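You operate a simulated robot arm through the tools that you are given. There is no shell and no other tool. Be economical: measure what you need, move in short steps, check, and stop when the job is done.

You are at the controls of a simulated two-armed robot. One attempt, no reset.

JOB
Start the purple sleeve bush from the wall cabinet in the pink collar bracket.
Fine: the door latch frees the door. Take the bush off the cabinet floor and set it square in the bore of the bracket on the tall carton; door shut, then latch back across. Fingers out of the door; drop nothing; leave paste tin and stub brush. Where these are worked on the way, their far stop is far enough and under half their travel is too little: door latch.

The check looks at the end state, three seconds after you hand in, the way a careful person would. Anything else that was tipped, shoved, dropped, spilled or broken makes it a failure.

ROBOT AND FRAMES
Two 7-joint arms with three-finger grippers on one trunk, on a base that drives. Base frame: it is fixed to the floor where the robot stands at the start and does not move with it; the origin is under the middle of the robot, x ahead of it, y to its left, z up. Lengths are in m, angles in rad, forces in N, time in s.
The left shoulder is at the start at [0.07, 0.146, 1.237], the right one opposite. With the tool pointing down near the work surface each hand reaches from about 0.1 to 0.52 m from the robot's upright axis, wherever it stands, measured 20 degrees to its own side. Places, roughly: cabinet door [0.4, 0.3, 1.3]; door latch [0.4, 0, 1.2]; pink bracket bore [0.2, 0.9, 0.6]. Payload 2.2 kg a hand.
The TCP of each hand is the grasp point between the finger pads, 0.028 m short of the fingertips. In the tool frame z runs along the fingers and y along their closing line. Largest opening 0.102 m; the body of the gripper starts 0.071 m behind the TCP.
Orientation is told as [roll, pitch, yaw] about the base's x, y, z axes, in that order, counted from this pose: with the fingers straight down and closing along the base's y, the tool's x points along the base's -x, its y along +y and its z along -z.

CONTROLS
- The arms move only by the tool nudge_tool. It takes "left_series", "right_series" or both (then of equal length, played together; a hand with none holds still); each is a list of rows, each a list of 7 numbers: the shift along the base's x, y, z in units of 40 mm (1.0 is 40 mm), then the turn, a rotation vector about the base's x, y, z in units of 4 degrees (1.0 is 4 degrees), then the finger opening in m, from 0 to 0.102. In form: [[x, y, z, ax, ay, az, grip], ...]. A call has 1 to 8 rows; each row shifts and turns the commanded pose from where the row before left it. A call with a number of a shift or a turn outside -1 to 1 is refused whole. A row lasts 0.2 s, in which the tool goes at most 0.05 m and 0.15 rad; a call with a longer step from one row to the next is refused whole, and so is a gripper value outside its range. A pose out of reach is approached as far as the arm can. The call stops where the force on the tool passes 80 N (or 10 N more than at its start, if that is more) or the arm is blocked; 0.2 s more then pass. Each finger halts on what it meets, pressing with about 37 N; the grip force reading is that of the motor and also rises with nothing between the fingers. The clock runs only during rows and for 0.2 s after the last one: add rows that do not move to give the fingers time. It gives the time, the measured TCP pose, the force on the tool (base axes), the opening and the grip force at its end, in the units of the frame above (readings bear some noise), with the torque about the TCP (base axes, N m) and any sound that the robot's microphone picked up.
- Cameras (640 x 400 px; columns grow to the right, rows downward): "scene" is now at [0.1076, 0.0584, 1.4519]; the picture's right is [0.72, -0.70, 0.00], its down [-0.50, -0.51, -0.70] and it looks along [0.49, 0.50, -0.71] (base axes); focal length 214 px, centre (320, 200). "left" rides on the left gripper at [0.072, 0.038, -0.086] in its tool frame; the picture's right is [-0.47, 0.89, 0.00], its down [-0.60, -0.32, -0.73] and it looks along [-0.65, -0.34, 0.68] (tool axes); focal length 256 px, centre (320, 200). "right" rides on the right gripper at [0.069, 0.044, -0.086] in its tool frame; the picture's right is [-0.53, 0.85, 0.00], its down [-0.58, -0.37, -0.73] and it looks along [-0.62, -0.39, 0.68] (tool axes); focal length 256 px, centre (320, 200). There is no depth. A picture from a camera that has moved, and an enlarged one, comes with that camera's place and axes in the base frame and with its lens.
- capture(camera): a new picture of that camera. It takes no simulated time.
- slide_trunk(by): slides the trunk up (or, below 0, down) by that many m; the arms and the scene camera ride with it, the base frame stays. It gives what a move gives, with no picture.
- roll_base(legs): drives the robot by 1 to 6 legs, each [ahead, left, turn to the left] in m, m and rad, along the robot's own axes; the way and the turn of a leg run together, so that a leg with both is an arc; at most 1.5 m and 3.142 rad a leg. The arms and the cameras ride along, it lands a little off, and it stops where it bumps. It gives what a move gives.
- pan_tilt(pan, tilt): turns the head with the scene camera to pan (to the left, within 1.501 rad either way) and tilt (down, from -0.506 to 1.204), counted from straight ahead of the robot. It gives what a move gives.
- close_up(camera, box): a new picture of the part [left, top, right, bottom] of that camera's present view, enlarged. It takes no simulated time.
- close_job(): hands the job in; it is judged then, once.

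Go step by step. Nothing tells you exact positions but the pictures and the camera data: compare them with the known pose of the tool, close in by small moves and look again before you grip or let go. The budget is 120 turns and 92 pictures, counting those below and the enlarged ones. Unless the task says otherwise, let go and move clear before handing in.

The tools are called after "Emit:" as name(argument=value, ...) on one line, values as JSON. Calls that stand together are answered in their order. nudge_tool: Moves the arms, as the interface text tells. Its arguments: {"type":"object","properties":{"left_series":{"type":"array"},"right_series":{"type":"array"}},"required":[]} The other tools are called the same way: slide_trunk (by) slides the trunk up or down; roll_base (legs) drives the base; pan_tilt (pan, tilt) turns the head that bears the scene camera; capture (camera) takes a picture; close_up (camera, box) takes an enlarged picture of a part of a camera's view; close_job () hands the job in.

At the start:

```text
t: 0.0
left_eef_pos: [0.2785, 0.3064, 1.3613]
left_orientation: [0.0, 0.0, 0.001]
left_contact_force: [-0.1, -0.1, 0.2]
left_moment: [-0.02, 0.0, -0.01]
left_finger_gap: 0.1019
left_gripper_force: 0.0
right_eef_pos: [0.3491, 0.0294, 1.424]
right_orientation: [0.001, -0.001, 0.0]
right_contact_force: [0.6, 0.0, -0.1]
right_moment: [0.0, 0.02, -0.02]
right_finger_gap: 0.1023
right_gripper_force: 0.2
trunk travel left (down, up): [-0.775, 0.165]
robot x, y, heading: [-0.0018, -0.0005, 0.001]
head pan, tilt: [0.798, 0.792]
```

scene: 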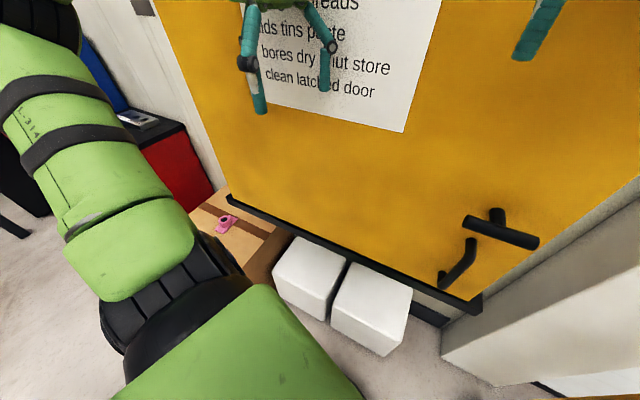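
right: 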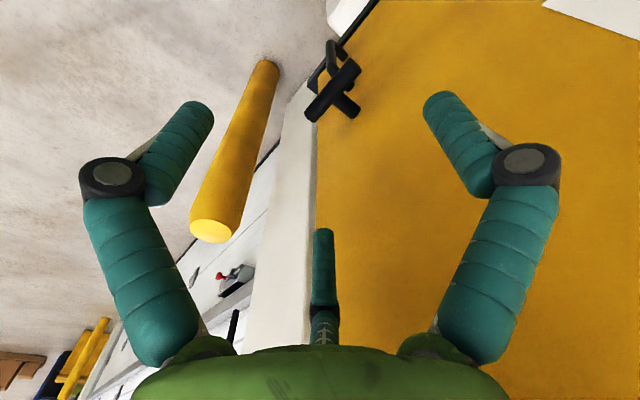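
left: 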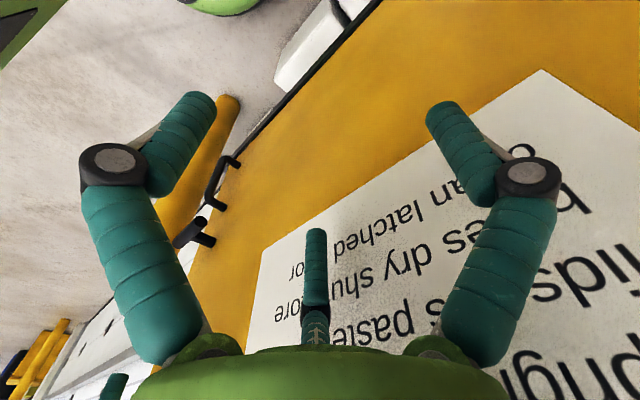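

The scene shows a big yellow door with a sign, a T-shaped latch and a bar handle at its lower right, and the pink bracket on a carton to the left. I'll look at the latch and the sides before moving.

Emit:
pan_tilt(pan=0.0, tilt=0.5)

Emit:
capture(camera="scene")

```text
t: 1.1
left_eef_pos: [0.278, 0.3065, 1.3631]
left_orientation: [0.0, 0.001, -0.001]
left_contact_force: [0.4, -0.4, 0.5]
left_moment: [0.0, -0.03, -0.01]
left_finger_gap: 0.1018
left_gripper_force: 0.1
right_eef_pos: [0.3487, 0.0291, 1.4254]
right_orientation: [0.002, -0.001, -0.001]
right_contact_force: [1.1, -0.5, -0.8]
right_moment: [-0.02, 0.02, 0.04]
right_finger_gap: 0.1023
right_gripper_force: 0.1
trunk travel left (down, up): [-0.775, 0.165]
robot x, y, heading: [0.0002, 0.0013, -0.005]
head pan, tilt: [0.0, 0.499]
```

```text
88 pictures are left
camera scene: at [0.1421, 0.0004, 1.4772], right [0.0, -1.0, 0.0], down [-0.48, 0.0, -0.88], along [0.88, 0.0, -0.48], focal length 214 px, centre (320, 200)
```

scene: 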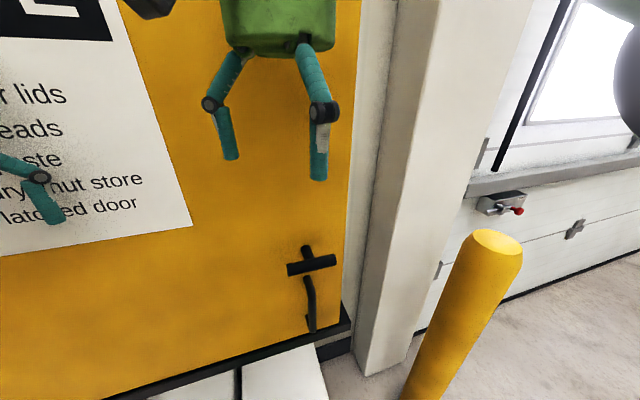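

The T-bar seems to stand at about (0.41, 0.01, 1.205), on a stem from the door face. I'll enlarge it to understand the latch.

Emit:
close_up(camera="scene", box=[260, 220, 372, 350])

Emit:
close_up(camera="right", box=[280, 0, 408, 140])

```text
3.08 times, centred on (316, 285) of scene
camera zoom: at [0.1421, 0.0004, 1.4772], right [0.0, -1.0, 0.0], down [-0.48, 0.0, -0.88], along [0.88, 0.0, -0.48], focal length 660 px, centre (332, -62)
```

zoom: 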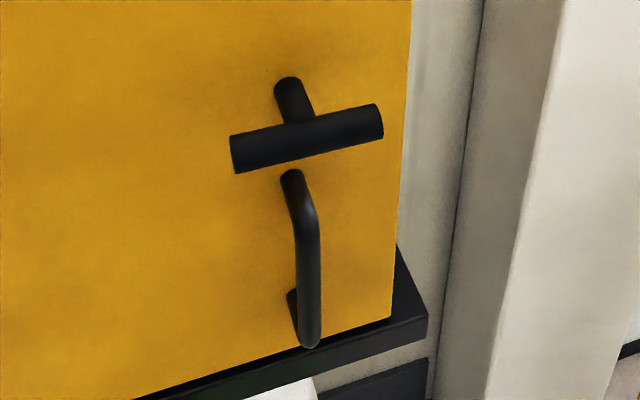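

```text
2.86 times, centred on (344, 70) of right
camera zoom: at [0.2788, 0.0744, 1.5116], right [0.53, 0.85, 0.0], down [0.58, -0.37, 0.73], along [0.62, -0.39, -0.68], focal length 731 px, centre (251, 571)
```

zoom: 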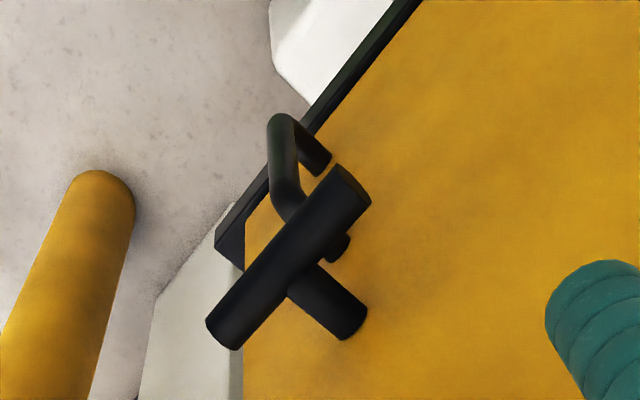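

The latch is a T-handle on a stem: bar centre about (0.41, 0.012, 1.205). The door is yawed about 17° (outward normal ≈ (-0.95, -0.30)), with a D-pull below the latch. I'll back off and square up to the door.

Emit:
roll_base(legs=[[-0.3, 0, 0], [0, 0, 0.3]])

Emit:
pan_tilt(pan=0.0, tilt=0.35)

Emit:
capture(camera="scene")

```text
t: 4.2
left_eef_pos: [-0.1258, 0.3728, 1.3612]
left_orientation: [0.001, -0.002, 0.295]
left_contact_force: [-0.5, -1.0, 0.0]
left_moment: [0.02, 0.02, -0.01]
left_finger_gap: 0.102
left_gripper_force: 0.1
right_eef_pos: [0.0203, 0.1301, 1.4232]
right_orientation: [0.001, -0.001, 0.295]
right_contact_force: [0.2, 0.6, 0.1]
right_moment: [0.03, 0.01, 0.0]
right_finger_gap: 0.1018
right_gripper_force: 0.1
trunk travel left (down, up): [-0.775, 0.165]
robot x, y, heading: [-0.3026, -0.0018, 0.295]
head pan, tilt: [0.0, 0.499]
```

```text
t: 4.8
left_eef_pos: [-0.1266, 0.3739, 1.3607]
left_orientation: [0.0, 0.001, 0.295]
left_contact_force: [-0.4, -0.2, -0.5]
left_moment: [0.02, 0.03, 0.0]
left_finger_gap: 0.102
left_gripper_force: 0.1
right_eef_pos: [0.022, 0.1303, 1.424]
right_orientation: [0.002, -0.001, 0.294]
right_contact_force: [0.9, 0.5, -0.3]
right_moment: [0.01, -0.01, 0.02]
right_finger_gap: 0.1019
right_gripper_force: 0.1
trunk travel left (down, up): [-0.775, 0.165]
robot x, y, heading: [-0.3046, -0.0002, 0.295]
head pan, tilt: [0.0, 0.351]
```

```text
85 pictures are left
camera scene: at [-0.1652, 0.0418, 1.4909], right [0.29, -0.96, 0.0], down [-0.33, -0.1, -0.94], along [0.9, 0.27, -0.34], focal length 214 px, centre (320, 200)
```

scene: 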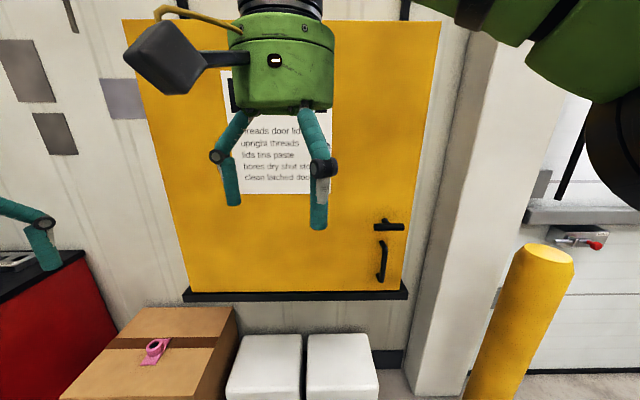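

Now the picture is square to the door: the door spans about 0.73 m, hinged on the left, with the bottom at z≈0.95. The handle and latch are on the right. I'll swing the right tool to point into the door with the fingers closing vertically, moving it toward the latch.

Emit:
nudge_tool(right_series=[[0.29, -0.18, -0.244, 0.984, -0.519, -0.786, 0.102], [0.29, -0.18, -0.244, 0.984, -0.519, -0.786, 0.102], [0.29, -0.18, -0.244, 0.984, -0.519, -0.786, 0.102], [0.29, -0.18, -0.244, 0.984, -0.519, -0.786, 0.102], [0.29, -0.18, -0.244, 0.984, -0.519, -0.786, 0.102], [0.29, -0.18, -0.244, 0.984, -0.519, -0.786, 0.102], [0.29, -0.18, -0.244, 0.984, -0.519, -0.786, 0.102], [0.29, -0.18, -0.244, 0.984, -0.519, -0.786, 0.102]])

Emit:
nudge_tool(right_series=[[0.29, -0.18, -0.244, 0.984, -0.519, -0.786, 0.102], [0.29, -0.18, -0.244, 0.984, -0.519, -0.786, 0.102], [0.29, -0.18, -0.244, 0.984, -0.519, -0.786, 0.102], [0.29, -0.18, -0.244, 0.984, -0.519, -0.786, 0.102], [0.29, -0.18, -0.244, 0.984, -0.519, -0.786, 0.102], [0.29, -0.18, -0.244, 0.984, -0.519, -0.786, 0.102], [0.29, -0.18, -0.244, 0.984, -0.519, -0.786, 0.102], [0.29, -0.18, -0.244, 0.984, -0.519, -0.786, 0.102]])

Emit:
nudge_tool(right_series=[[0.29, -0.18, -0.244, 0.984, -0.519, -0.786, 0.102], [0.29, -0.18, -0.244, 0.984, -0.519, -0.786, 0.102], [0.29, -0.18, -0.244, 0.984, -0.519, -0.786, 0.102], [0.29, -0.18, -0.244, 0.984, -0.519, -0.786, 0.102], [0.29, -0.18, -0.244, 0.984, -0.519, -0.786, 0.102], [0.29, -0.18, -0.244, 0.984, -0.519, -0.786, 0.102], [0, 0, 0, 0, 0, 0, 0.102]])

Emit:
capture(camera="scene")

Emit:
capture(camera="right")

```text
t: 6.7
left_eef_pos: [-0.126, 0.3732, 1.3611]
left_orientation: [0.002, 0.002, 0.297]
left_contact_force: [0.0, -0.9, 0.2]
left_moment: [0.03, 0.02, 0.0]
left_finger_gap: 0.1018
left_gripper_force: 0.1
right_eef_pos: [0.1154, 0.07, 1.3457]
right_orientation: [0.549, -0.31, -0.248]
right_contact_force: [-0.4, -0.7, 0.4]
right_moment: [0.01, 0.02, 0.06]
right_finger_gap: 0.1019
right_gripper_force: 0.1
trunk travel left (down, up): [-0.775, 0.165]
robot x, y, heading: [-0.3035, 0.0015, 0.294]
head pan, tilt: [0.0, 0.351]
```

```text
t: 8.4
left_eef_pos: [-0.1264, 0.3734, 1.3614]
left_orientation: [-0.001, 0.0, 0.294]
left_contact_force: [0.1, 0.4, 0.0]
left_moment: [0.04, -0.01, -0.02]
left_finger_gap: 0.102
left_gripper_force: 0.1
right_eef_pos: [0.2074, 0.0153, 1.2673]
right_orientation: [1.186, -0.26, -0.885]
right_contact_force: [0.9, -0.3, -0.2]
right_moment: [0.03, 0.01, 0.01]
right_finger_gap: 0.1021
right_gripper_force: 0.0
trunk travel left (down, up): [-0.775, 0.165]
robot x, y, heading: [-0.302, -0.0025, 0.297]
head pan, tilt: [0.0, 0.351]
```

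```text
t: 10.1
left_eef_pos: [-0.1245, 0.3731, 1.3612]
left_orientation: [0.001, 0.001, 0.295]
left_contact_force: [1.0, -0.1, -0.9]
left_moment: [0.02, 0.02, 0.0]
left_finger_gap: 0.102
left_gripper_force: 0.1
right_eef_pos: [0.242, -0.0083, 1.2453]
right_orientation: [1.447, -0.105, -1.135]
right_contact_force: [-0.2, -0.9, -0.5]
right_moment: [0.01, -0.03, 0.01]
right_finger_gap: 0.1019
right_gripper_force: 0.1
right hand out of reach, approached as far as the arm can: row 4, 5, 6
trunk travel left (down, up): [-0.775, 0.165]
robot x, y, heading: [-0.303, -0.0032, 0.298]
head pan, tilt: [0.0, 0.351]
```

```text
84 pictures are left
camera scene: at [-0.1646, 0.0413, 1.4909], right [0.29, -0.96, 0.0], down [-0.33, -0.1, -0.94], along [0.9, 0.27, -0.34], focal length 214 px, centre (320, 200)
```

scene: 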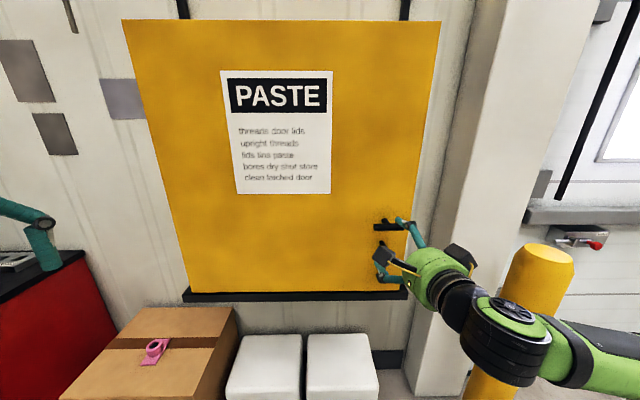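

```text
83 pictures are left
camera right: at [0.1372, 0.0251, 1.2941], right [0.28, -0.36, 0.89], down [-0.45, -0.87, -0.21], along [0.85, -0.34, -0.4], focal length 256 px, centre (320, 200)
```

right: 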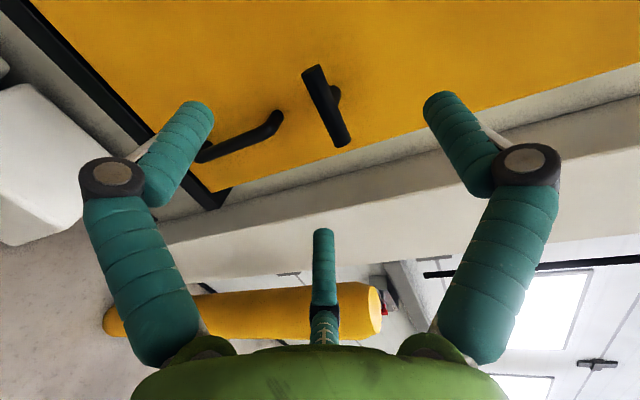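

The arm ran short in reach in the last rows. I'll step the base ahead 0.08 m and finish the rotation.

Emit:
roll_base(legs=[[0.08, 0, 0]])

Emit:
nudge_tool(right_series=[[0, 0, 0, 0.984, -0.519, -0.786, 0.102], [0, 0, 0, 0.984, -0.519, -0.786, 0.102], [0, 0, 0, 0, 0, 0, 0.102]])

```text
t: 11.1
left_eef_pos: [-0.053, 0.3961, 1.3635]
left_orientation: [-0.001, -0.005, 0.294]
left_contact_force: [0.1, -0.1, 0.7]
left_moment: [-0.02, -0.07, 0.01]
left_finger_gap: 0.102
left_gripper_force: 0.1
right_eef_pos: [0.3148, 0.0144, 1.25]
right_orientation: [1.45, -0.106, -1.139]
right_contact_force: [-0.4, 0.1, 0.4]
right_moment: [0.01, 0.04, -0.02]
right_finger_gap: 0.1019
right_gripper_force: 0.1
trunk travel left (down, up): [-0.775, 0.165]
robot x, y, heading: [-0.225, 0.0228, 0.297]
head pan, tilt: [0.0, 0.351]
```

```text
t: 11.9
left_eef_pos: [-0.046, 0.3973, 1.3612]
left_orientation: [-0.001, -0.001, 0.292]
left_contact_force: [1.0, 0.1, 0.0]
left_moment: [-0.01, 0.0, 0.01]
left_finger_gap: 0.102
left_gripper_force: 0.0
right_eef_pos: [0.3288, -0.0246, 1.2685]
right_orientation: [1.514, -0.045, -1.192]
right_contact_force: [0.8, -0.1, 0.3]
right_moment: [0.0, -0.01, 0.0]
right_finger_gap: 0.1022
right_gripper_force: 0.0
right hand out of reach, approached as far as the arm can: row 1, 2
trunk travel left (down, up): [-0.775, 0.165]
robot x, y, heading: [-0.2271, 0.0228, 0.291]
head pan, tilt: [0.0, 0.351]
```

The tool is still about 7° short of the target, perhaps at a wrist limit. I'll lower it to latch height and see if it settles.

Emit:
nudge_tool(right_series=[[0.1, 0.1, -0.5, 0, 0, 0, 0.102], [0.1, 0.1, -0.5, 0, 0, 0, 0.102], [0, 0.1, -0.4, 0, 0, 0, 0.102], [0, 0, 0, 0, 0, 0, 0.102]])

Emit:
capture(camera="scene")

Emit:
capture(camera="right")

```text
t: 12.9
left_eef_pos: [-0.0485, 0.3963, 1.3622]
left_orientation: [0.0, -0.002, 0.292]
left_contact_force: [0.0, 0.3, 0.1]
left_moment: [-0.01, 0.02, 0.0]
left_finger_gap: 0.1019
left_gripper_force: 0.1
right_eef_pos: [0.3269, -0.0263, 1.2694]
right_orientation: [1.513, -0.043, -1.193]
right_contact_force: [0.3, 0.5, 0.6]
right_moment: [-0.01, 0.02, -0.01]
right_finger_gap: 0.1022
right_gripper_force: 0.1
right hand out of reach, approached as far as the arm can: row 1, 2, 3
trunk travel left (down, up): [-0.775, 0.165]
robot x, y, heading: [-0.2291, 0.0217, 0.295]
head pan, tilt: [0.0, 0.351]
```

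```text
82 pictures are left
camera scene: at [-0.0877, 0.0649, 1.491], right [0.29, -0.96, 0.0], down [-0.33, -0.1, -0.94], along [0.9, 0.27, -0.34], focal length 214 px, centre (320, 200)
```

scene: 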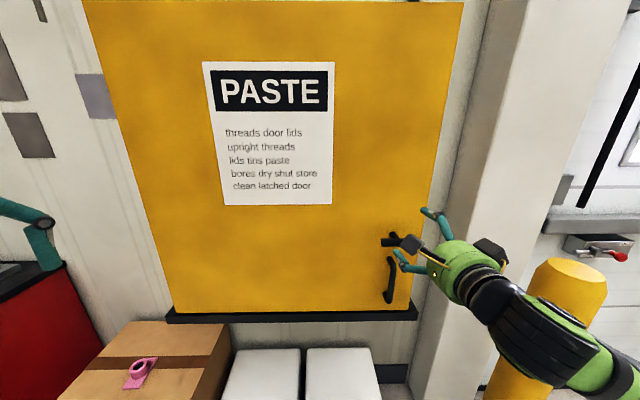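

```text
81 pictures are left
camera right: at [0.2226, 0.0104, 1.3163], right [0.23, -0.44, 0.87], down [-0.48, -0.83, -0.3], along [0.85, -0.35, -0.4], focal length 256 px, centre (320, 200)
```

right: 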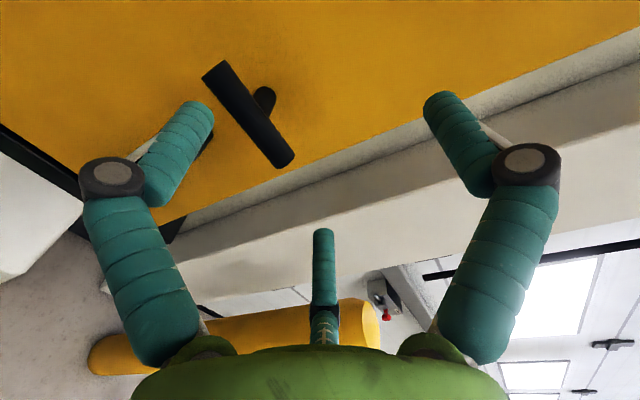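

The wrist is at its limit here, but I don't need a full vertical closing line. If the fingers close tilted, the bar aligns itself. I'll roll back about 30° toward neutral and move to the latch height.

Emit:
nudge_tool(right_series=[[0, 0, 0, -0.9, -0.28, 0, 0.102], [0, 0, 0, -0.9, -0.28, 0, 0.102], [0.07, 0.07, -0.27, -0.9, -0.28, 0, 0.102], [0.07, 0.07, -0.27, -0.9, -0.28, 0, 0.102], [0.07, 0.07, -0.27, -0.9, -0.28, 0, 0.102], [0.07, 0.07, -0.27, -0.9, -0.28, 0, 0.102], [0.07, 0.07, -0.27, -0.9, -0.28, 0, 0.102], [0.07, 0.07, -0.27, -0.9, -0.28, 0, 0.102]])

Emit:
capture(camera="right")

```text
t: 14.7
left_eef_pos: [-0.048, 0.3995, 1.3608]
left_orientation: [-0.003, 0.001, 0.293]
left_contact_force: [-0.7, 0.3, 0.3]
left_moment: [-0.06, 0.01, 0.05]
left_finger_gap: 0.1018
left_gripper_force: 0.1
right_eef_pos: [0.3325, -0.0328, 1.2465]
right_orientation: [1.589, -0.301, -1.142]
right_contact_force: [0.3, -0.1, -0.5]
right_moment: [0.0, -0.01, -0.02]
right_finger_gap: 0.1023
right_gripper_force: 0.0
right hand out of reach, approached as far as the arm can: row 1, 3, 4, 5, 6, 7, 8
trunk travel left (down, up): [-0.775, 0.165]
robot x, y, heading: [-0.2217, 0.0238, 0.294]
head pan, tilt: [0.0, 0.351]
```

```text
80 pictures are left
camera right: at [0.22, 0.0042, 1.2681], right [0.09, -0.24, 0.97], down [-0.39, -0.9, -0.19], along [0.92, -0.35, -0.18], focal length 256 px, centre (320, 200)
```

right: 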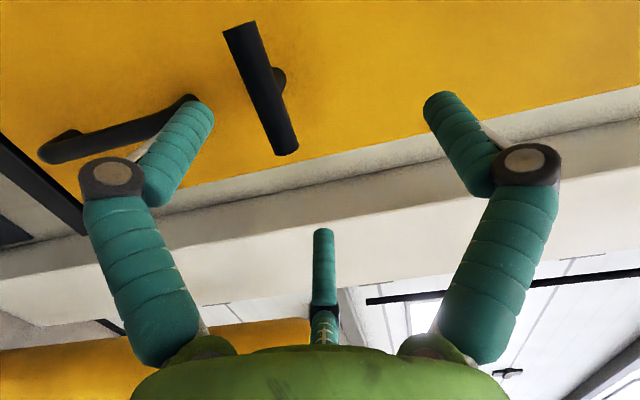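

The hand is about 0.56 m from the robot's axis, so the arm is simply extended. I'll pull the hand back and drive closer.

Emit:
nudge_tool(right_series=[[-0.75, -0.2, 0, 0, 0, 0, 0.102], [-0.75, -0.2, 0, 0, 0, 0, 0.102], [-0.75, -0.2, 0, 0, 0, 0, 0.102], [-0.75, -0.2, 0, 0, 0, 0, 0.102], [-0.75, -0.2, 0, 0, 0, 0, 0.102], [0, 0, 0, 0, 0, 0, 0.102]])

Emit:
roll_base(legs=[[0.13, 0, 0]])

```text
t: 16.1
left_eef_pos: [-0.0482, 0.3963, 1.3608]
left_orientation: [0.001, -0.001, 0.293]
left_contact_force: [-1.4, 0.2, 0.1]
left_moment: [0.01, 0.03, 0.0]
left_finger_gap: 0.1019
left_gripper_force: 0.1
right_eef_pos: [0.3303, -0.0451, 1.2509]
right_orientation: [1.588, -0.298, -1.143]
right_contact_force: [-0.1, 0.8, 0.0]
right_moment: [0.02, -0.05, -0.02]
right_finger_gap: 0.102
right_gripper_force: 0.0
right hand out of reach, approached as far as the arm can: row 1, 2, 3, 4, 5
trunk travel left (down, up): [-0.775, 0.165]
robot x, y, heading: [-0.2247, 0.0261, 0.294]
head pan, tilt: [0.0, 0.351]
```

```text
t: 17.2
left_eef_pos: [0.0241, 0.4178, 1.362]
left_orientation: [0.0, -0.001, 0.293]
left_contact_force: [-0.2, 0.6, 0.2]
left_moment: [0.01, 0.02, -0.02]
left_finger_gap: 0.1017
left_gripper_force: 0.0
right_eef_pos: [0.3929, -0.0186, 1.2464]
right_orientation: [1.57, -0.305, -1.108]
right_contact_force: [-5.5, -2.9, 1.1]
right_moment: [0.0, 0.21, 0.22]
right_finger_gap: 0.1025
right_gripper_force: 0.2
trunk travel left (down, up): [-0.775, 0.165]
robot x, y, heading: [-0.1555, 0.05, 0.289]
head pan, tilt: [0.0, 0.351]
stopped in leg 1: the force on the tool passed its limit at 151 N (the readings are from after the stop); the commanded pose is now the measured one
```

The retract didn't happen, so it's a locked joint limit rather than reach, and the drive bumped the hand against something. I'll back off and look.

Emit:
roll_base(legs=[[-0.12, 0, 0]])

Emit:
capture(camera="right")

Emit:
capture(camera="scene")

```text
t: 18.4
left_eef_pos: [-0.0838, 0.3862, 1.3597]
left_orientation: [-0.003, 0.002, 0.292]
left_contact_force: [0.9, 0.6, 0.3]
left_moment: [-0.02, 0.05, 0.01]
left_finger_gap: 0.1021
left_gripper_force: 0.1
right_eef_pos: [0.2857, -0.0521, 1.2442]
right_orientation: [1.56, -0.302, -1.107]
right_contact_force: [0.3, -0.5, -0.2]
right_moment: [0.0, 0.02, 0.03]
right_finger_gap: 0.1019
right_gripper_force: 0.1
trunk travel left (down, up): [-0.775, 0.165]
robot x, y, heading: [-0.2679, 0.0096, 0.287]
head pan, tilt: [0.0, 0.351]
```

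```text
79 pictures are left
camera right: at [0.1723, -0.0185, 1.2672], right [0.12, -0.23, 0.97], down [-0.37, -0.92, -0.17], along [0.92, -0.33, -0.2], focal length 256 px, centre (320, 200)
```

right: 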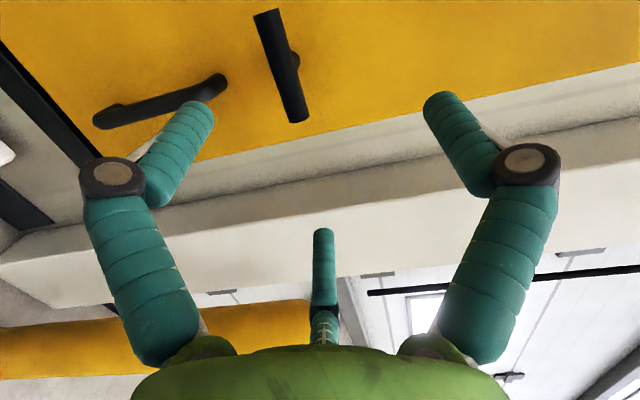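

```text
78 pictures are left
camera scene: at [-0.1249, 0.0536, 1.4907], right [0.29, -0.96, 0.0], down [-0.33, -0.1, -0.94], along [0.9, 0.27, -0.35], focal length 214 px, centre (320, 200)
```

scene: 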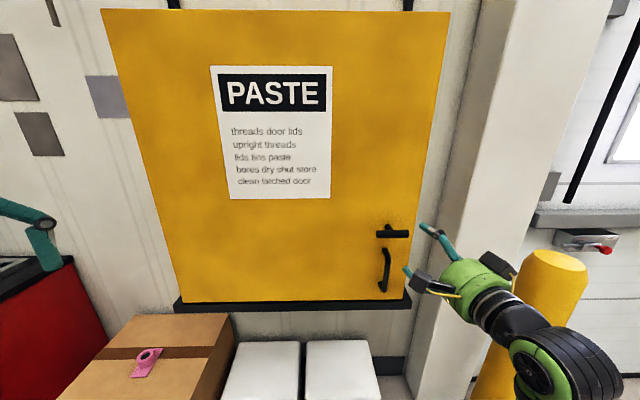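

The latch is unchanged and nothing moved. The commanded pose is now reset to the measured one, so I'll test a clean small retract.

Emit:
nudge_tool(right_series=[[-0.75, -0.2, 0, 0, 0, 0, 0.102], [-0.75, -0.2, 0, 0, 0, 0, 0.102], [0, 0, 0, 0, 0, 0, 0.102]])

```text
t: 19.2
left_eef_pos: [-0.087, 0.3843, 1.3603]
left_orientation: [-0.001, 0.001, 0.291]
left_contact_force: [0.8, 0.5, -0.6]
left_moment: [0.04, 0.0, -0.01]
left_finger_gap: 0.1021
left_gripper_force: 0.1
right_eef_pos: [0.2817, -0.0524, 1.2459]
right_orientation: [1.564, -0.305, -1.111]
right_contact_force: [0.7, -0.5, 1.0]
right_moment: [0.01, -0.02, 0.01]
right_finger_gap: 0.102
right_gripper_force: 0.0
right hand out of reach, approached as far as the arm can: row 1, 2
trunk travel left (down, up): [-0.775, 0.165]
robot x, y, heading: [-0.262, 0.01, 0.292]
head pan, tilt: [0.0, 0.351]
```

Translation alone is locked, so I'll unwind the rotation along the reverse path.

Emit:
nudge_tool(right_series=[[-0.29, 0.18, 0.1, -0.984, 0.519, 0.786, 0.102], [-0.29, 0.18, 0.1, -0.984, 0.519, 0.786, 0.102], [-0.29, 0.18, 0.1, -0.984, 0.519, 0.786, 0.102], [-0.29, 0.18, 0.1, -0.984, 0.519, 0.786, 0.102], [-0.29, 0.18, 0.1, -0.984, 0.519, 0.786, 0.102], [-0.29, 0.18, 0.1, -0.984, 0.519, 0.786, 0.102], [-0.29, 0.18, 0.1, -0.984, 0.519, 0.786, 0.102], [0, 0, 0, 0, 0, 0, 0.102]])

```text
t: 21.0
left_eef_pos: [-0.0846, 0.384, 1.3595]
left_orientation: [0.002, 0.001, 0.292]
left_contact_force: [1.1, 0.0, 0.6]
left_moment: [0.0, -0.02, -0.02]
left_finger_gap: 0.1021
left_gripper_force: 0.0
right_eef_pos: [0.2125, -0.0015, 1.2736]
right_orientation: [1.005, -0.478, -0.497]
right_contact_force: [-0.3, -0.3, 0.7]
right_moment: [0.01, -0.02, 0.0]
right_finger_gap: 0.1021
right_gripper_force: 0.0
right hand out of reach, approached as far as the arm can: row 1
trunk travel left (down, up): [-0.775, 0.165]
robot x, y, heading: [-0.266, 0.009, 0.287]
head pan, tilt: [0.0, 0.351]
```

It's free again. I'll go to a plain forward-pointing neutral orientation instead (closing line horizontal).

Emit:
nudge_tool(right_series=[[0, -0.1, 0, -0.636, -0.921, -0.196, 0.102], [0, -0.1, 0, -0.636, -0.921, -0.196, 0.102], [0, -0.1, 0, -0.636, -0.921, -0.196, 0.102], [0, -0.1, 0, -0.636, -0.921, -0.196, 0.102], [0, -0.1, 0, -0.636, -0.921, -0.196, 0.102], [0, -0.1, 0, -0.636, -0.921, -0.196, 0.102], [0, -0.1, 0, -0.636, -0.921, -0.196, 0.102]])

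Emit:
nudge_tool(right_series=[[0, 0, 0, -0.636, -0.921, -0.196, 0.102], [0, 0, 0, -0.636, -0.921, -0.196, 0.102], [0, 0, 0, -0.636, -0.921, -0.196, 0.102], [0, 0, 0, -0.636, -0.921, -0.196, 0.102], [0, 0, 0, -0.636, -0.921, -0.196, 0.102], [0, 0, 0, -0.636, -0.921, -0.196, 0.102], [0, 0, 0, -0.636, -0.921, -0.196, 0.102]])

Emit:
capture(camera="right")

Emit:
capture(camera="scene")

```text
t: 22.6
left_eef_pos: [-0.0863, 0.3845, 1.3603]
left_orientation: [-0.002, 0.004, 0.293]
left_contact_force: [0.1, 0.1, 0.0]
left_moment: [-0.01, 0.0, -0.02]
left_finger_gap: 0.1022
left_gripper_force: 0.0
right_eef_pos: [0.2395, -0.0219, 1.291]
right_orientation: [0.948, -1.024, -0.558]
right_contact_force: [0.7, 0.3, 0.0]
right_moment: [-0.03, 0.06, 0.01]
right_finger_gap: 0.1022
right_gripper_force: 0.0
right hand out of reach, approached as far as the arm can: row 4, 5, 6, 7
trunk travel left (down, up): [-0.775, 0.165]
robot x, y, heading: [-0.2653, 0.0082, 0.29]
head pan, tilt: [0.0, 0.351]
```

```text
t: 24.2
left_eef_pos: [-0.0874, 0.3853, 1.3609]
left_orientation: [-0.002, 0.003, 0.291]
left_contact_force: [0.1, -0.6, -0.5]
left_moment: [0.0, -0.02, -0.02]
left_finger_gap: 0.1018
left_gripper_force: 0.1
right_eef_pos: [0.2665, -0.0063, 1.3071]
right_orientation: [1.115, -1.562, -0.81]
right_contact_force: [0.3, -0.3, -0.1]
right_moment: [0.02, -0.01, 0.02]
right_finger_gap: 0.1018
right_gripper_force: 0.0
right hand out of reach, approached as far as the arm can: row 1, 2, 3, 4, 5, 6, 7
trunk travel left (down, up): [-0.775, 0.165]
robot x, y, heading: [-0.2652, 0.0104, 0.291]
head pan, tilt: [0.0, 0.351]
```

```text
77 pictures are left
camera right: at [0.1697, 0.0106, 1.24], right [-0.25, 0.8, 0.54], down [-0.59, -0.57, 0.58], along [0.77, -0.17, 0.61], focal length 256 px, centre (320, 200)
```

right: 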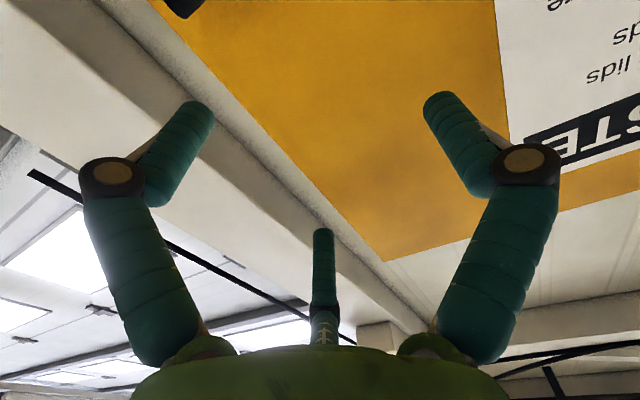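

```text
76 pictures are left
camera scene: at [-0.1281, 0.0531, 1.491], right [0.29, -0.96, 0.0], down [-0.33, -0.1, -0.94], along [0.9, 0.27, -0.34], focal length 214 px, centre (320, 200)
```

scene: 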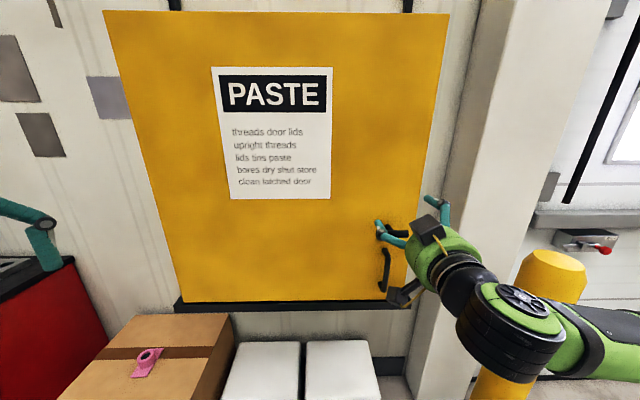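

The orientation is now exactly neutral-forward. The trouble was being too close, since the forward-pointing tool needs about 0.5 m or more. I'll now move toward the latch.

Emit:
nudge_tool(right_series=[[0.6, 0.1, -0.43, 0, 0, 0, 0.102], [0.6, 0.1, -0.43, 0, 0, 0, 0.102], [0.6, 0.1, -0.43, 0, 0, 0, 0.102], [0.6, 0.1, -0.43, 0, 0, 0, 0.102], [0, 0, 0, 0, 0, 0, 0.102]])

Emit:
capture(camera="scene")

```text
t: 25.4
left_eef_pos: [-0.0864, 0.3855, 1.3605]
left_orientation: [-0.003, 0.001, 0.29]
left_contact_force: [-0.2, 0.3, -0.6]
left_moment: [0.0, 0.0, 0.0]
left_finger_gap: 0.102
left_gripper_force: 0.1
right_eef_pos: [0.2783, 0.0002, 1.2986]
right_orientation: [1.289, -1.569, -0.994]
right_contact_force: [0.7, -0.3, 0.3]
right_moment: [0.02, 0.0, 0.01]
right_finger_gap: 0.1023
right_gripper_force: 0.1
right hand out of reach, approached as far as the arm can: row 1, 2, 3, 4
trunk travel left (down, up): [-0.775, 0.165]
robot x, y, heading: [-0.2679, 0.0094, 0.292]
head pan, tilt: [0.0, 0.351]
```

```text
75 pictures are left
camera scene: at [-0.1274, 0.0532, 1.491], right [0.29, -0.96, 0.0], down [-0.33, -0.1, -0.94], along [0.9, 0.27, -0.34], focal length 214 px, centre (320, 200)
```

scene: 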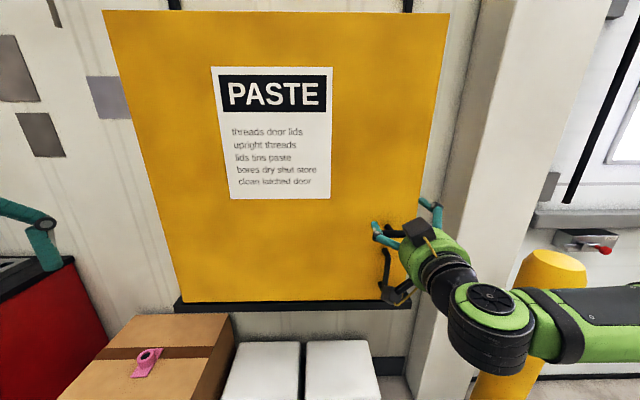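

The arm seems to resist going lower relative to the shoulder. I'll lower the trunk 0.1 m, which carries the hand down, and continue from there.

Emit:
slide_trunk(by=-0.1)

Emit:
nudge_tool(right_series=[[0.2, 0.0, 0.2, 0, 0, 0, 0.102], [0.2, 0.0, 0.2, 0, 0, 0, 0.102], [0, 0, 0, 0, 0, 0, 0.102]])

```text
t: 26.8
left_eef_pos: [-0.0856, 0.3851, 1.2618]
left_orientation: [-0.001, 0.003, 0.292]
left_contact_force: [0.0, -0.1, -0.3]
left_moment: [0.02, -0.01, -0.01]
left_finger_gap: 0.1021
left_gripper_force: 0.0
right_eef_pos: [0.2779, 0.0002, 1.1975]
right_orientation: [1.3, -1.568, -1.004]
right_contact_force: [0.7, 0.6, 0.5]
right_moment: [-0.01, 0.04, 0.0]
right_finger_gap: 0.1021
right_gripper_force: 0.0
trunk travel left (down, up): [-0.675, 0.265]
robot x, y, heading: [-0.2651, 0.0163, 0.285]
head pan, tilt: [0.0, 0.351]
```

```text
t: 27.6
left_eef_pos: [-0.0864, 0.3859, 1.2612]
left_orientation: [0.001, 0.002, 0.292]
left_contact_force: [0.9, -0.2, -0.3]
left_moment: [-0.04, 0.03, -0.02]
left_finger_gap: 0.1019
left_gripper_force: 0.2
right_eef_pos: [0.2927, -0.0, 1.2137]
right_orientation: [0.988, -1.569, -0.691]
right_contact_force: [-0.2, -0.7, 0.0]
right_moment: [0.0, -0.03, -0.02]
right_finger_gap: 0.1021
right_gripper_force: 0.0
trunk travel left (down, up): [-0.675, 0.265]
robot x, y, heading: [-0.2623, 0.0105, 0.295]
head pan, tilt: [0.0, 0.351]
```

The hand follows now and sits at z=1.214 in front of the latch. I'll align it laterally and try rolling +40° about the approach axis.

Emit:
nudge_tool(right_series=[[0.05, -0.15, -0.06, 0.95, 0.29, 0, 0.102], [0.05, -0.15, -0.06, 0.95, 0.29, 0, 0.102], [0.05, -0.15, -0.06, 0.95, 0.29, 0, 0.102], [0.03, -0.13, -0.04, 0.95, 0.29, 0, 0.102], [0, 0, 0, 0.95, 0.29, 0, 0.102], [0, 0, 0, 0.95, 0.29, 0, 0.102], [0, 0, 0, 0.95, 0.29, 0, 0.102], [0, 0, 0, 0.95, 0.29, 0, 0.102]])

Emit:
capture(camera="right")

Emit:
capture(camera="scene")

```text
t: 29.4
left_eef_pos: [-0.0856, 0.3844, 1.2603]
left_orientation: [-0.002, 0.003, 0.292]
left_contact_force: [-0.8, -0.1, 0.2]
left_moment: [0.01, 0.0, 0.0]
left_finger_gap: 0.1018
left_gripper_force: 0.0
right_eef_pos: [0.3013, -0.023, 1.2041]
right_orientation: [1.567, -1.013, -1.271]
right_contact_force: [0.8, -0.1, -0.4]
right_moment: [-0.01, 0.03, 0.02]
right_finger_gap: 0.102
right_gripper_force: 0.1
trunk travel left (down, up): [-0.675, 0.265]
robot x, y, heading: [-0.2685, 0.0126, 0.294]
head pan, tilt: [0.0, 0.351]
```

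```text
74 pictures are left
camera right: at [0.1959, 0.0228, 1.1702], right [-0.12, 0.42, 0.9], down [-0.52, -0.8, 0.3], along [0.85, -0.43, 0.32], focal length 256 px, centre (320, 200)
```

right: 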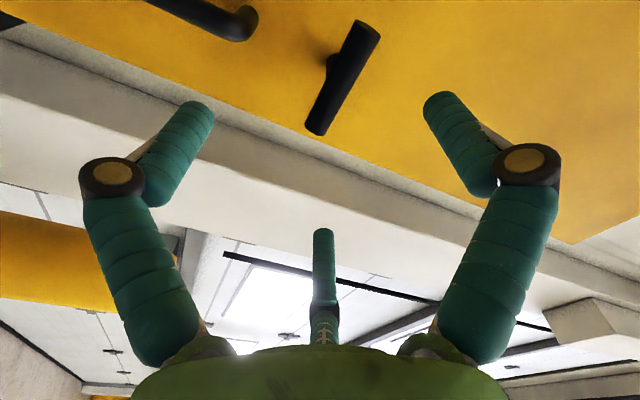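

```text
73 pictures are left
camera scene: at [-0.1271, 0.053, 1.3909], right [0.29, -0.96, 0.0], down [-0.33, -0.1, -0.94], along [0.9, 0.27, -0.34], focal length 214 px, centre (320, 200)
```

scene: 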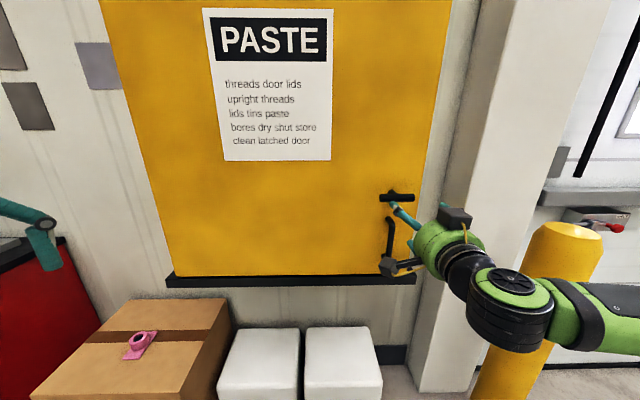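

The roll works here. From two views I put the bar centre at (0.41, 0.016, 1.218). I'll correct by +6 mm left and +14 mm up, roll a bit more and advance partway.

Emit:
nudge_tool(right_series=[[-0.04, 0.14, 0.35, 0.95, 0.29, 0, 0.102], [0, 0, 0, 0.95, 0.29, 0, 0.102], [0.4, 0.122, 0, 0, 0, 0, 0.102], [0.4, 0.122, 0, 0, 0, 0, 0.102], [0.4, 0.122, 0, 0, 0, 0, 0.102], [0.4, 0.122, 0, 0, 0, 0, 0.102], [0, 0, 0, 0, 0, 0, 0.102]])

Emit:
capture(camera="right")

```text
t: 31.0
left_eef_pos: [-0.0865, 0.3852, 1.2612]
left_orientation: [0.001, 0.001, 0.29]
left_contact_force: [-0.3, -1.1, 0.3]
left_moment: [0.04, -0.01, 0.03]
left_finger_gap: 0.1018
left_gripper_force: 0.0
right_eef_pos: [0.3628, 0.0019, 1.2184]
right_orientation: [1.567, -0.875, -1.272]
right_contact_force: [-0.1, 0.1, 0.1]
right_moment: [0.0, 0.0, 0.02]
right_finger_gap: 0.1021
right_gripper_force: 0.1
trunk travel left (down, up): [-0.675, 0.265]
robot x, y, heading: [-0.264, 0.0123, 0.285]
head pan, tilt: [0.0, 0.351]
```

```text
72 pictures are left
camera right: at [0.2573, 0.0514, 1.1953], right [-0.09, 0.29, 0.95], down [-0.51, -0.83, 0.21], along [0.86, -0.47, 0.22], focal length 256 px, centre (320, 200)
```

right: 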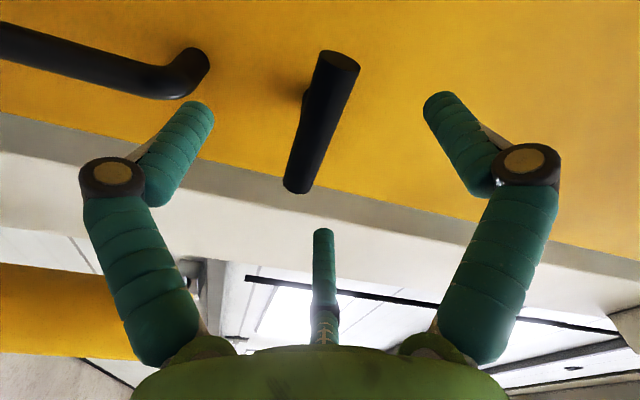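

Aligned within a couple of mm. I'll advance 38 mm so the fingers straddle the bar, then look.

Emit:
nudge_tool(right_series=[[0.32, 0.1, 0, 0, 0, 0, 0.102], [0.32, 0.1, 0, 0, 0, 0, 0.102], [0.3, 0.1, 0, 0, 0, 0, 0.102], [0, 0, 0, 0, 0, 0, 0.102]])

Emit:
capture(camera="right")

```text
t: 32.0
left_eef_pos: [-0.0864, 0.3849, 1.2592]
left_orientation: [-0.002, 0.001, 0.293]
left_contact_force: [0.0, 0.3, -0.4]
left_moment: [0.0, -0.03, -0.01]
left_finger_gap: 0.1018
left_gripper_force: 0.1
right_eef_pos: [0.4013, 0.014, 1.2182]
right_orientation: [1.562, -0.873, -1.268]
right_contact_force: [0.4, 0.5, 0.6]
right_moment: [-0.01, -0.06, 0.02]
right_finger_gap: 0.1019
right_gripper_force: 0.0
trunk travel left (down, up): [-0.675, 0.265]
robot x, y, heading: [-0.2639, 0.0145, 0.287]
head pan, tilt: [0.0, 0.351]
```

```text
71 pictures are left
camera right: at [0.295, 0.0644, 1.1961], right [-0.08, 0.29, 0.95], down [-0.51, -0.83, 0.21], along [0.86, -0.47, 0.22], focal length 256 px, centre (320, 200)
```

right: 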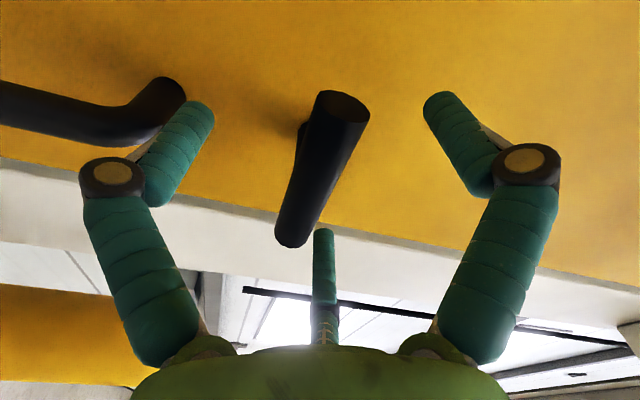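

The fingers straddle the bar. I'll close gently and see whether it turns counter-clockwise.

Emit:
nudge_tool(right_series=[[0, 0, 0, 0, 0, 0, 0.07], [0, 0, 0, 0, 0, 0, 0.05], [0, 0, 0, 0, 0, 0, 0.04], [0, 0, 0, 0, 0, 0, 0.03]])

Emit:
capture(camera="right")

```text
t: 33.0
left_eef_pos: [-0.0864, 0.3833, 1.2614]
left_orientation: [-0.001, 0.002, 0.29]
left_contact_force: [0.8, -0.4, -1.2]
left_moment: [0.0, 0.03, 0.02]
left_finger_gap: 0.1018
left_gripper_force: 0.0
right_eef_pos: [0.3995, 0.0145, 1.2201]
right_orientation: [1.566, -0.874, -1.272]
right_contact_force: [0.3, -1.1, 3.9]
right_moment: [0.04, 0.0, -0.01]
right_finger_gap: 0.0307
right_gripper_force: 0.2
trunk travel left (down, up): [-0.675, 0.265]
robot x, y, heading: [-0.2667, 0.0138, 0.285]
head pan, tilt: [0.0, 0.351]
```

```text
70 pictures are left
camera right: at [0.2944, 0.064, 1.1972], right [-0.09, 0.29, 0.95], down [-0.51, -0.83, 0.21], along [0.86, -0.47, 0.22], focal length 256 px, centre (320, 200)
```

right: 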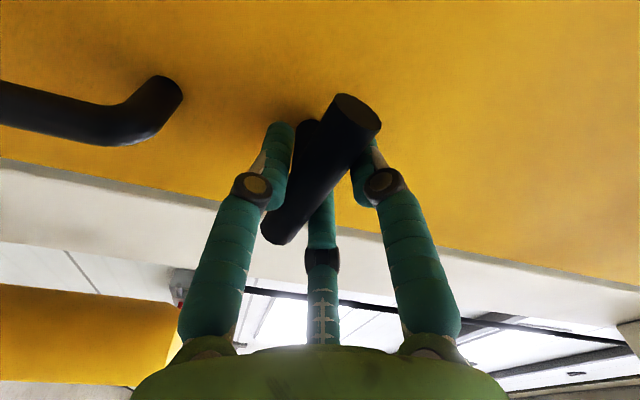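

Emit:
nudge_tool(right_series=[[0, 0, 0, 0, 0, 0, 0.026], [0, 0, 0, 0, 0, 0, 0.02], [0, 0, 0, 0, 0, 0, 0.016]])

Emit:
capture(camera="right")

```text
t: 33.8
left_eef_pos: [-0.0867, 0.3854, 1.2613]
left_orientation: [-0.001, 0.002, 0.291]
left_contact_force: [0.4, 0.5, 1.3]
left_moment: [-0.02, 0.02, 0.02]
left_finger_gap: 0.1021
left_gripper_force: 0.2
right_eef_pos: [0.4001, 0.0131, 1.2211]
right_orientation: [1.565, -0.874, -1.275]
right_contact_force: [1.1, -1.5, 9.7]
right_moment: [-0.09, 0.28, -0.2]
right_finger_gap: 0.0291
right_gripper_force: 44.8
trunk travel left (down, up): [-0.675, 0.265]
robot x, y, heading: [-0.2649, 0.0115, 0.287]
head pan, tilt: [0.0, 0.351]
```

```text
69 pictures are left
camera right: at [0.2941, 0.064, 1.1973], right [-0.09, 0.29, 0.95], down [-0.51, -0.83, 0.21], along [0.85, -0.47, 0.22], focal length 256 px, centre (320, 200)
```

right: 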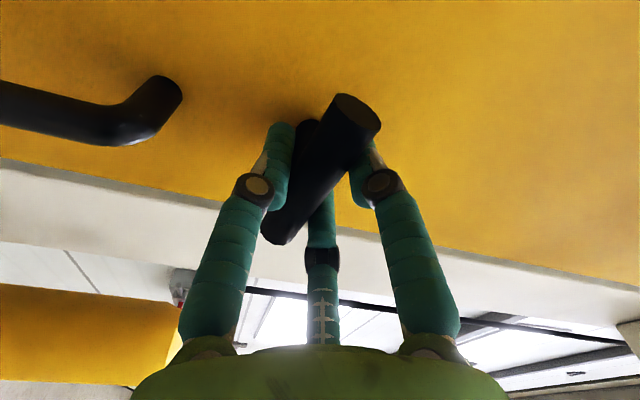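

Gripped (29 mm). I'll try turning 12° toward neutral (counter-clockwise) and read the moment.

Emit:
nudge_tool(right_series=[[0, 0, 0, -0.95, -0.29, 0, 0.016], [0, 0, 0, -0.95, -0.29, 0, 0.016], [0, 0, 0, -0.95, -0.29, 0, 0.016], [0, 0, 0, 0, 0, 0, 0.016]])

Emit:
capture(camera="right")

```text
t: 34.8
left_eef_pos: [-0.0884, 0.3848, 1.2612]
left_orientation: [-0.002, 0.002, 0.291]
left_contact_force: [-0.7, 0.0, 0.4]
left_moment: [-0.02, 0.0, -0.01]
left_finger_gap: 0.1018
left_gripper_force: 0.0
right_eef_pos: [0.3984, 0.0145, 1.2213]
right_orientation: [1.562, -1.082, -1.269]
right_contact_force: [0.6, 3.1, 12.0]
right_moment: [1.49, 0.75, -1.0]
right_finger_gap: 0.029
right_gripper_force: 44.6
trunk travel left (down, up): [-0.675, 0.265]
robot x, y, heading: [-0.2637, 0.0114, 0.296]
head pan, tilt: [0.0, 0.351]
```

```text
68 pictures are left
camera right: at [0.2946, 0.0581, 1.182], right [-0.14, 0.47, 0.87], down [-0.53, -0.78, 0.34], along [0.84, -0.41, 0.36], focal length 256 px, centre (320, 200)
```

right: 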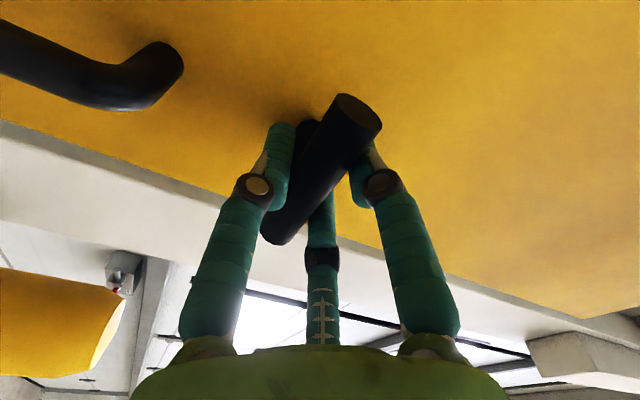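

The bar turns with the hand, with modest resistance. I'll keep going.

Emit:
nudge_tool(right_series=[[0, 0, 0.05, -0.95, -0.29, 0, 0.016], [0, 0, 0.05, -0.95, -0.29, 0, 0.016], [0, 0, 0, -0.95, -0.29, 0, 0.016], [0, 0, 0, -0.95, -0.29, 0, 0.016], [0, 0, 0, 0, 0, 0, 0.016]])

Emit:
nudge_tool(right_series=[[0, 0, 0, -0.95, -0.29, 0, 0.016], [0, 0, 0, -0.95, -0.29, 0, 0.016], [0, 0, 0, -0.95, -0.29, 0, 0.016], [0, 0, 0, 0, 0, 0, 0.016]])

Emit:
capture(camera="right")

Emit:
capture(camera="scene")

```text
t: 36.0
left_eef_pos: [-0.0866, 0.383, 1.2614]
left_orientation: [0.0, 0.001, 0.291]
left_contact_force: [-0.6, 0.3, 0.3]
left_moment: [0.02, -0.02, 0.02]
left_finger_gap: 0.1018
left_gripper_force: 0.0
right_eef_pos: [0.3992, 0.0114, 1.2242]
right_orientation: [1.576, -1.345, -1.282]
right_contact_force: [-0.1, -2.6, 8.0]
right_moment: [4.23, 1.41, 0.35]
right_finger_gap: 0.0366
right_gripper_force: 44.6
trunk travel left (down, up): [-0.675, 0.265]
robot x, y, heading: [-0.2644, 0.0135, 0.293]
head pan, tilt: [0.0, 0.351]
```

```text
t: 37.0
left_eef_pos: [-0.0869, 0.3813, 1.2625]
left_orientation: [0.001, -0.001, 0.29]
left_contact_force: [0.6, -0.1, -0.1]
left_moment: [-0.01, -0.01, 0.02]
left_finger_gap: 0.1019
left_gripper_force: 0.0
right_eef_pos: [0.4002, 0.0096, 1.2265]
right_orientation: [1.762, -1.532, -1.469]
right_contact_force: [1.3, -5.2, 16.8]
right_moment: [7.76, 2.63, -0.27]
right_finger_gap: 0.0442
right_gripper_force: 45.0
trunk travel left (down, up): [-0.675, 0.265]
robot x, y, heading: [-0.265, 0.0099, 0.292]
head pan, tilt: [0.0, 0.351]
```

```text
67 pictures are left
camera right: at [0.303, 0.0303, 1.1607], right [-0.24, 0.79, 0.57], down [-0.59, -0.58, 0.56], along [0.77, -0.2, 0.61], focal length 256 px, centre (320, 200)
```

right: 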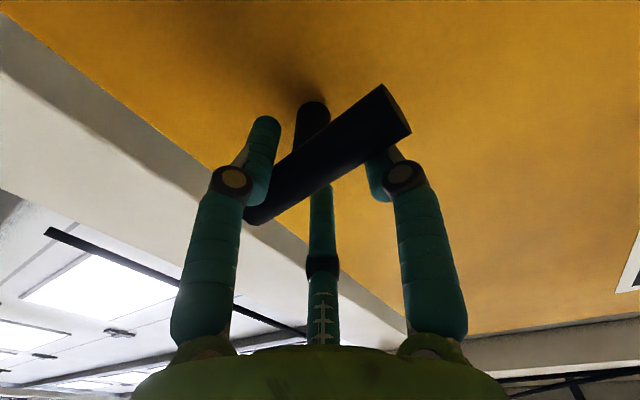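

```text
66 pictures are left
camera scene: at [-0.1292, 0.0491, 1.3914], right [0.29, -0.96, 0.0], down [-0.33, -0.1, -0.94], along [0.9, 0.27, -0.34], focal length 214 px, centre (320, 200)
```

scene: 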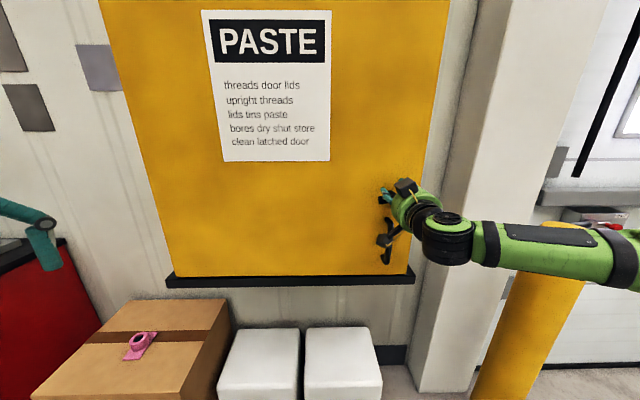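

The moment rose to 8 N·m while the bar stopped after about 10–12°, so counter-clockwise looks like the wrong way. I'll relieve it, open, retreat, and set up for a clockwise turn.

Emit:
nudge_tool(right_series=[[0, 0, -0.1, 0.95, 0.29, 0, 0.016], [0, 0, 0, 0.95, 0.29, 0, 0.016], [0, 0, 0, 0.95, 0.29, 0, 0.016], [0, 0, 0, 0.95, 0.29, 0, 0.016], [0, 0, 0, 0.95, 0.29, 0, 0.016], [0, 0, 0, 0.95, 0.29, 0, 0.016], [0, 0, 0, 0.95, 0.29, 0, 0.016], [0, 0, 0, 0, 0, 0, 0.016]])

Emit:
capture(camera="right")

```text
t: 38.8
left_eef_pos: [-0.0883, 0.3855, 1.261]
left_orientation: [-0.003, 0.0, 0.291]
left_contact_force: [-0.9, -0.2, 1.0]
left_moment: [-0.01, 0.0, -0.05]
left_finger_gap: 0.1021
left_gripper_force: 0.0
right_eef_pos: [0.3979, 0.0161, 1.2226]
right_orientation: [1.562, -1.083, -1.263]
right_contact_force: [0.6, 3.0, 13.7]
right_moment: [0.86, 0.25, -0.1]
right_finger_gap: 0.0298
right_gripper_force: 45.2
trunk travel left (down, up): [-0.675, 0.265]
robot x, y, heading: [-0.2648, 0.0119, 0.293]
head pan, tilt: [0.0, 0.351]
```

```text
65 pictures are left
camera right: at [0.2937, 0.0588, 1.1819], right [-0.14, 0.48, 0.87], down [-0.52, -0.78, 0.34], along [0.84, -0.4, 0.36], focal length 256 px, centre (320, 200)
```

right: 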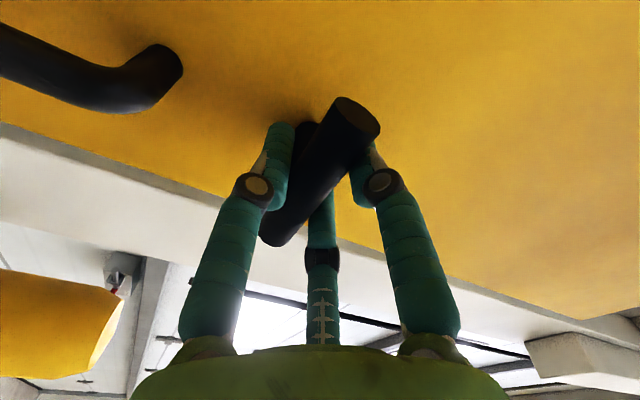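

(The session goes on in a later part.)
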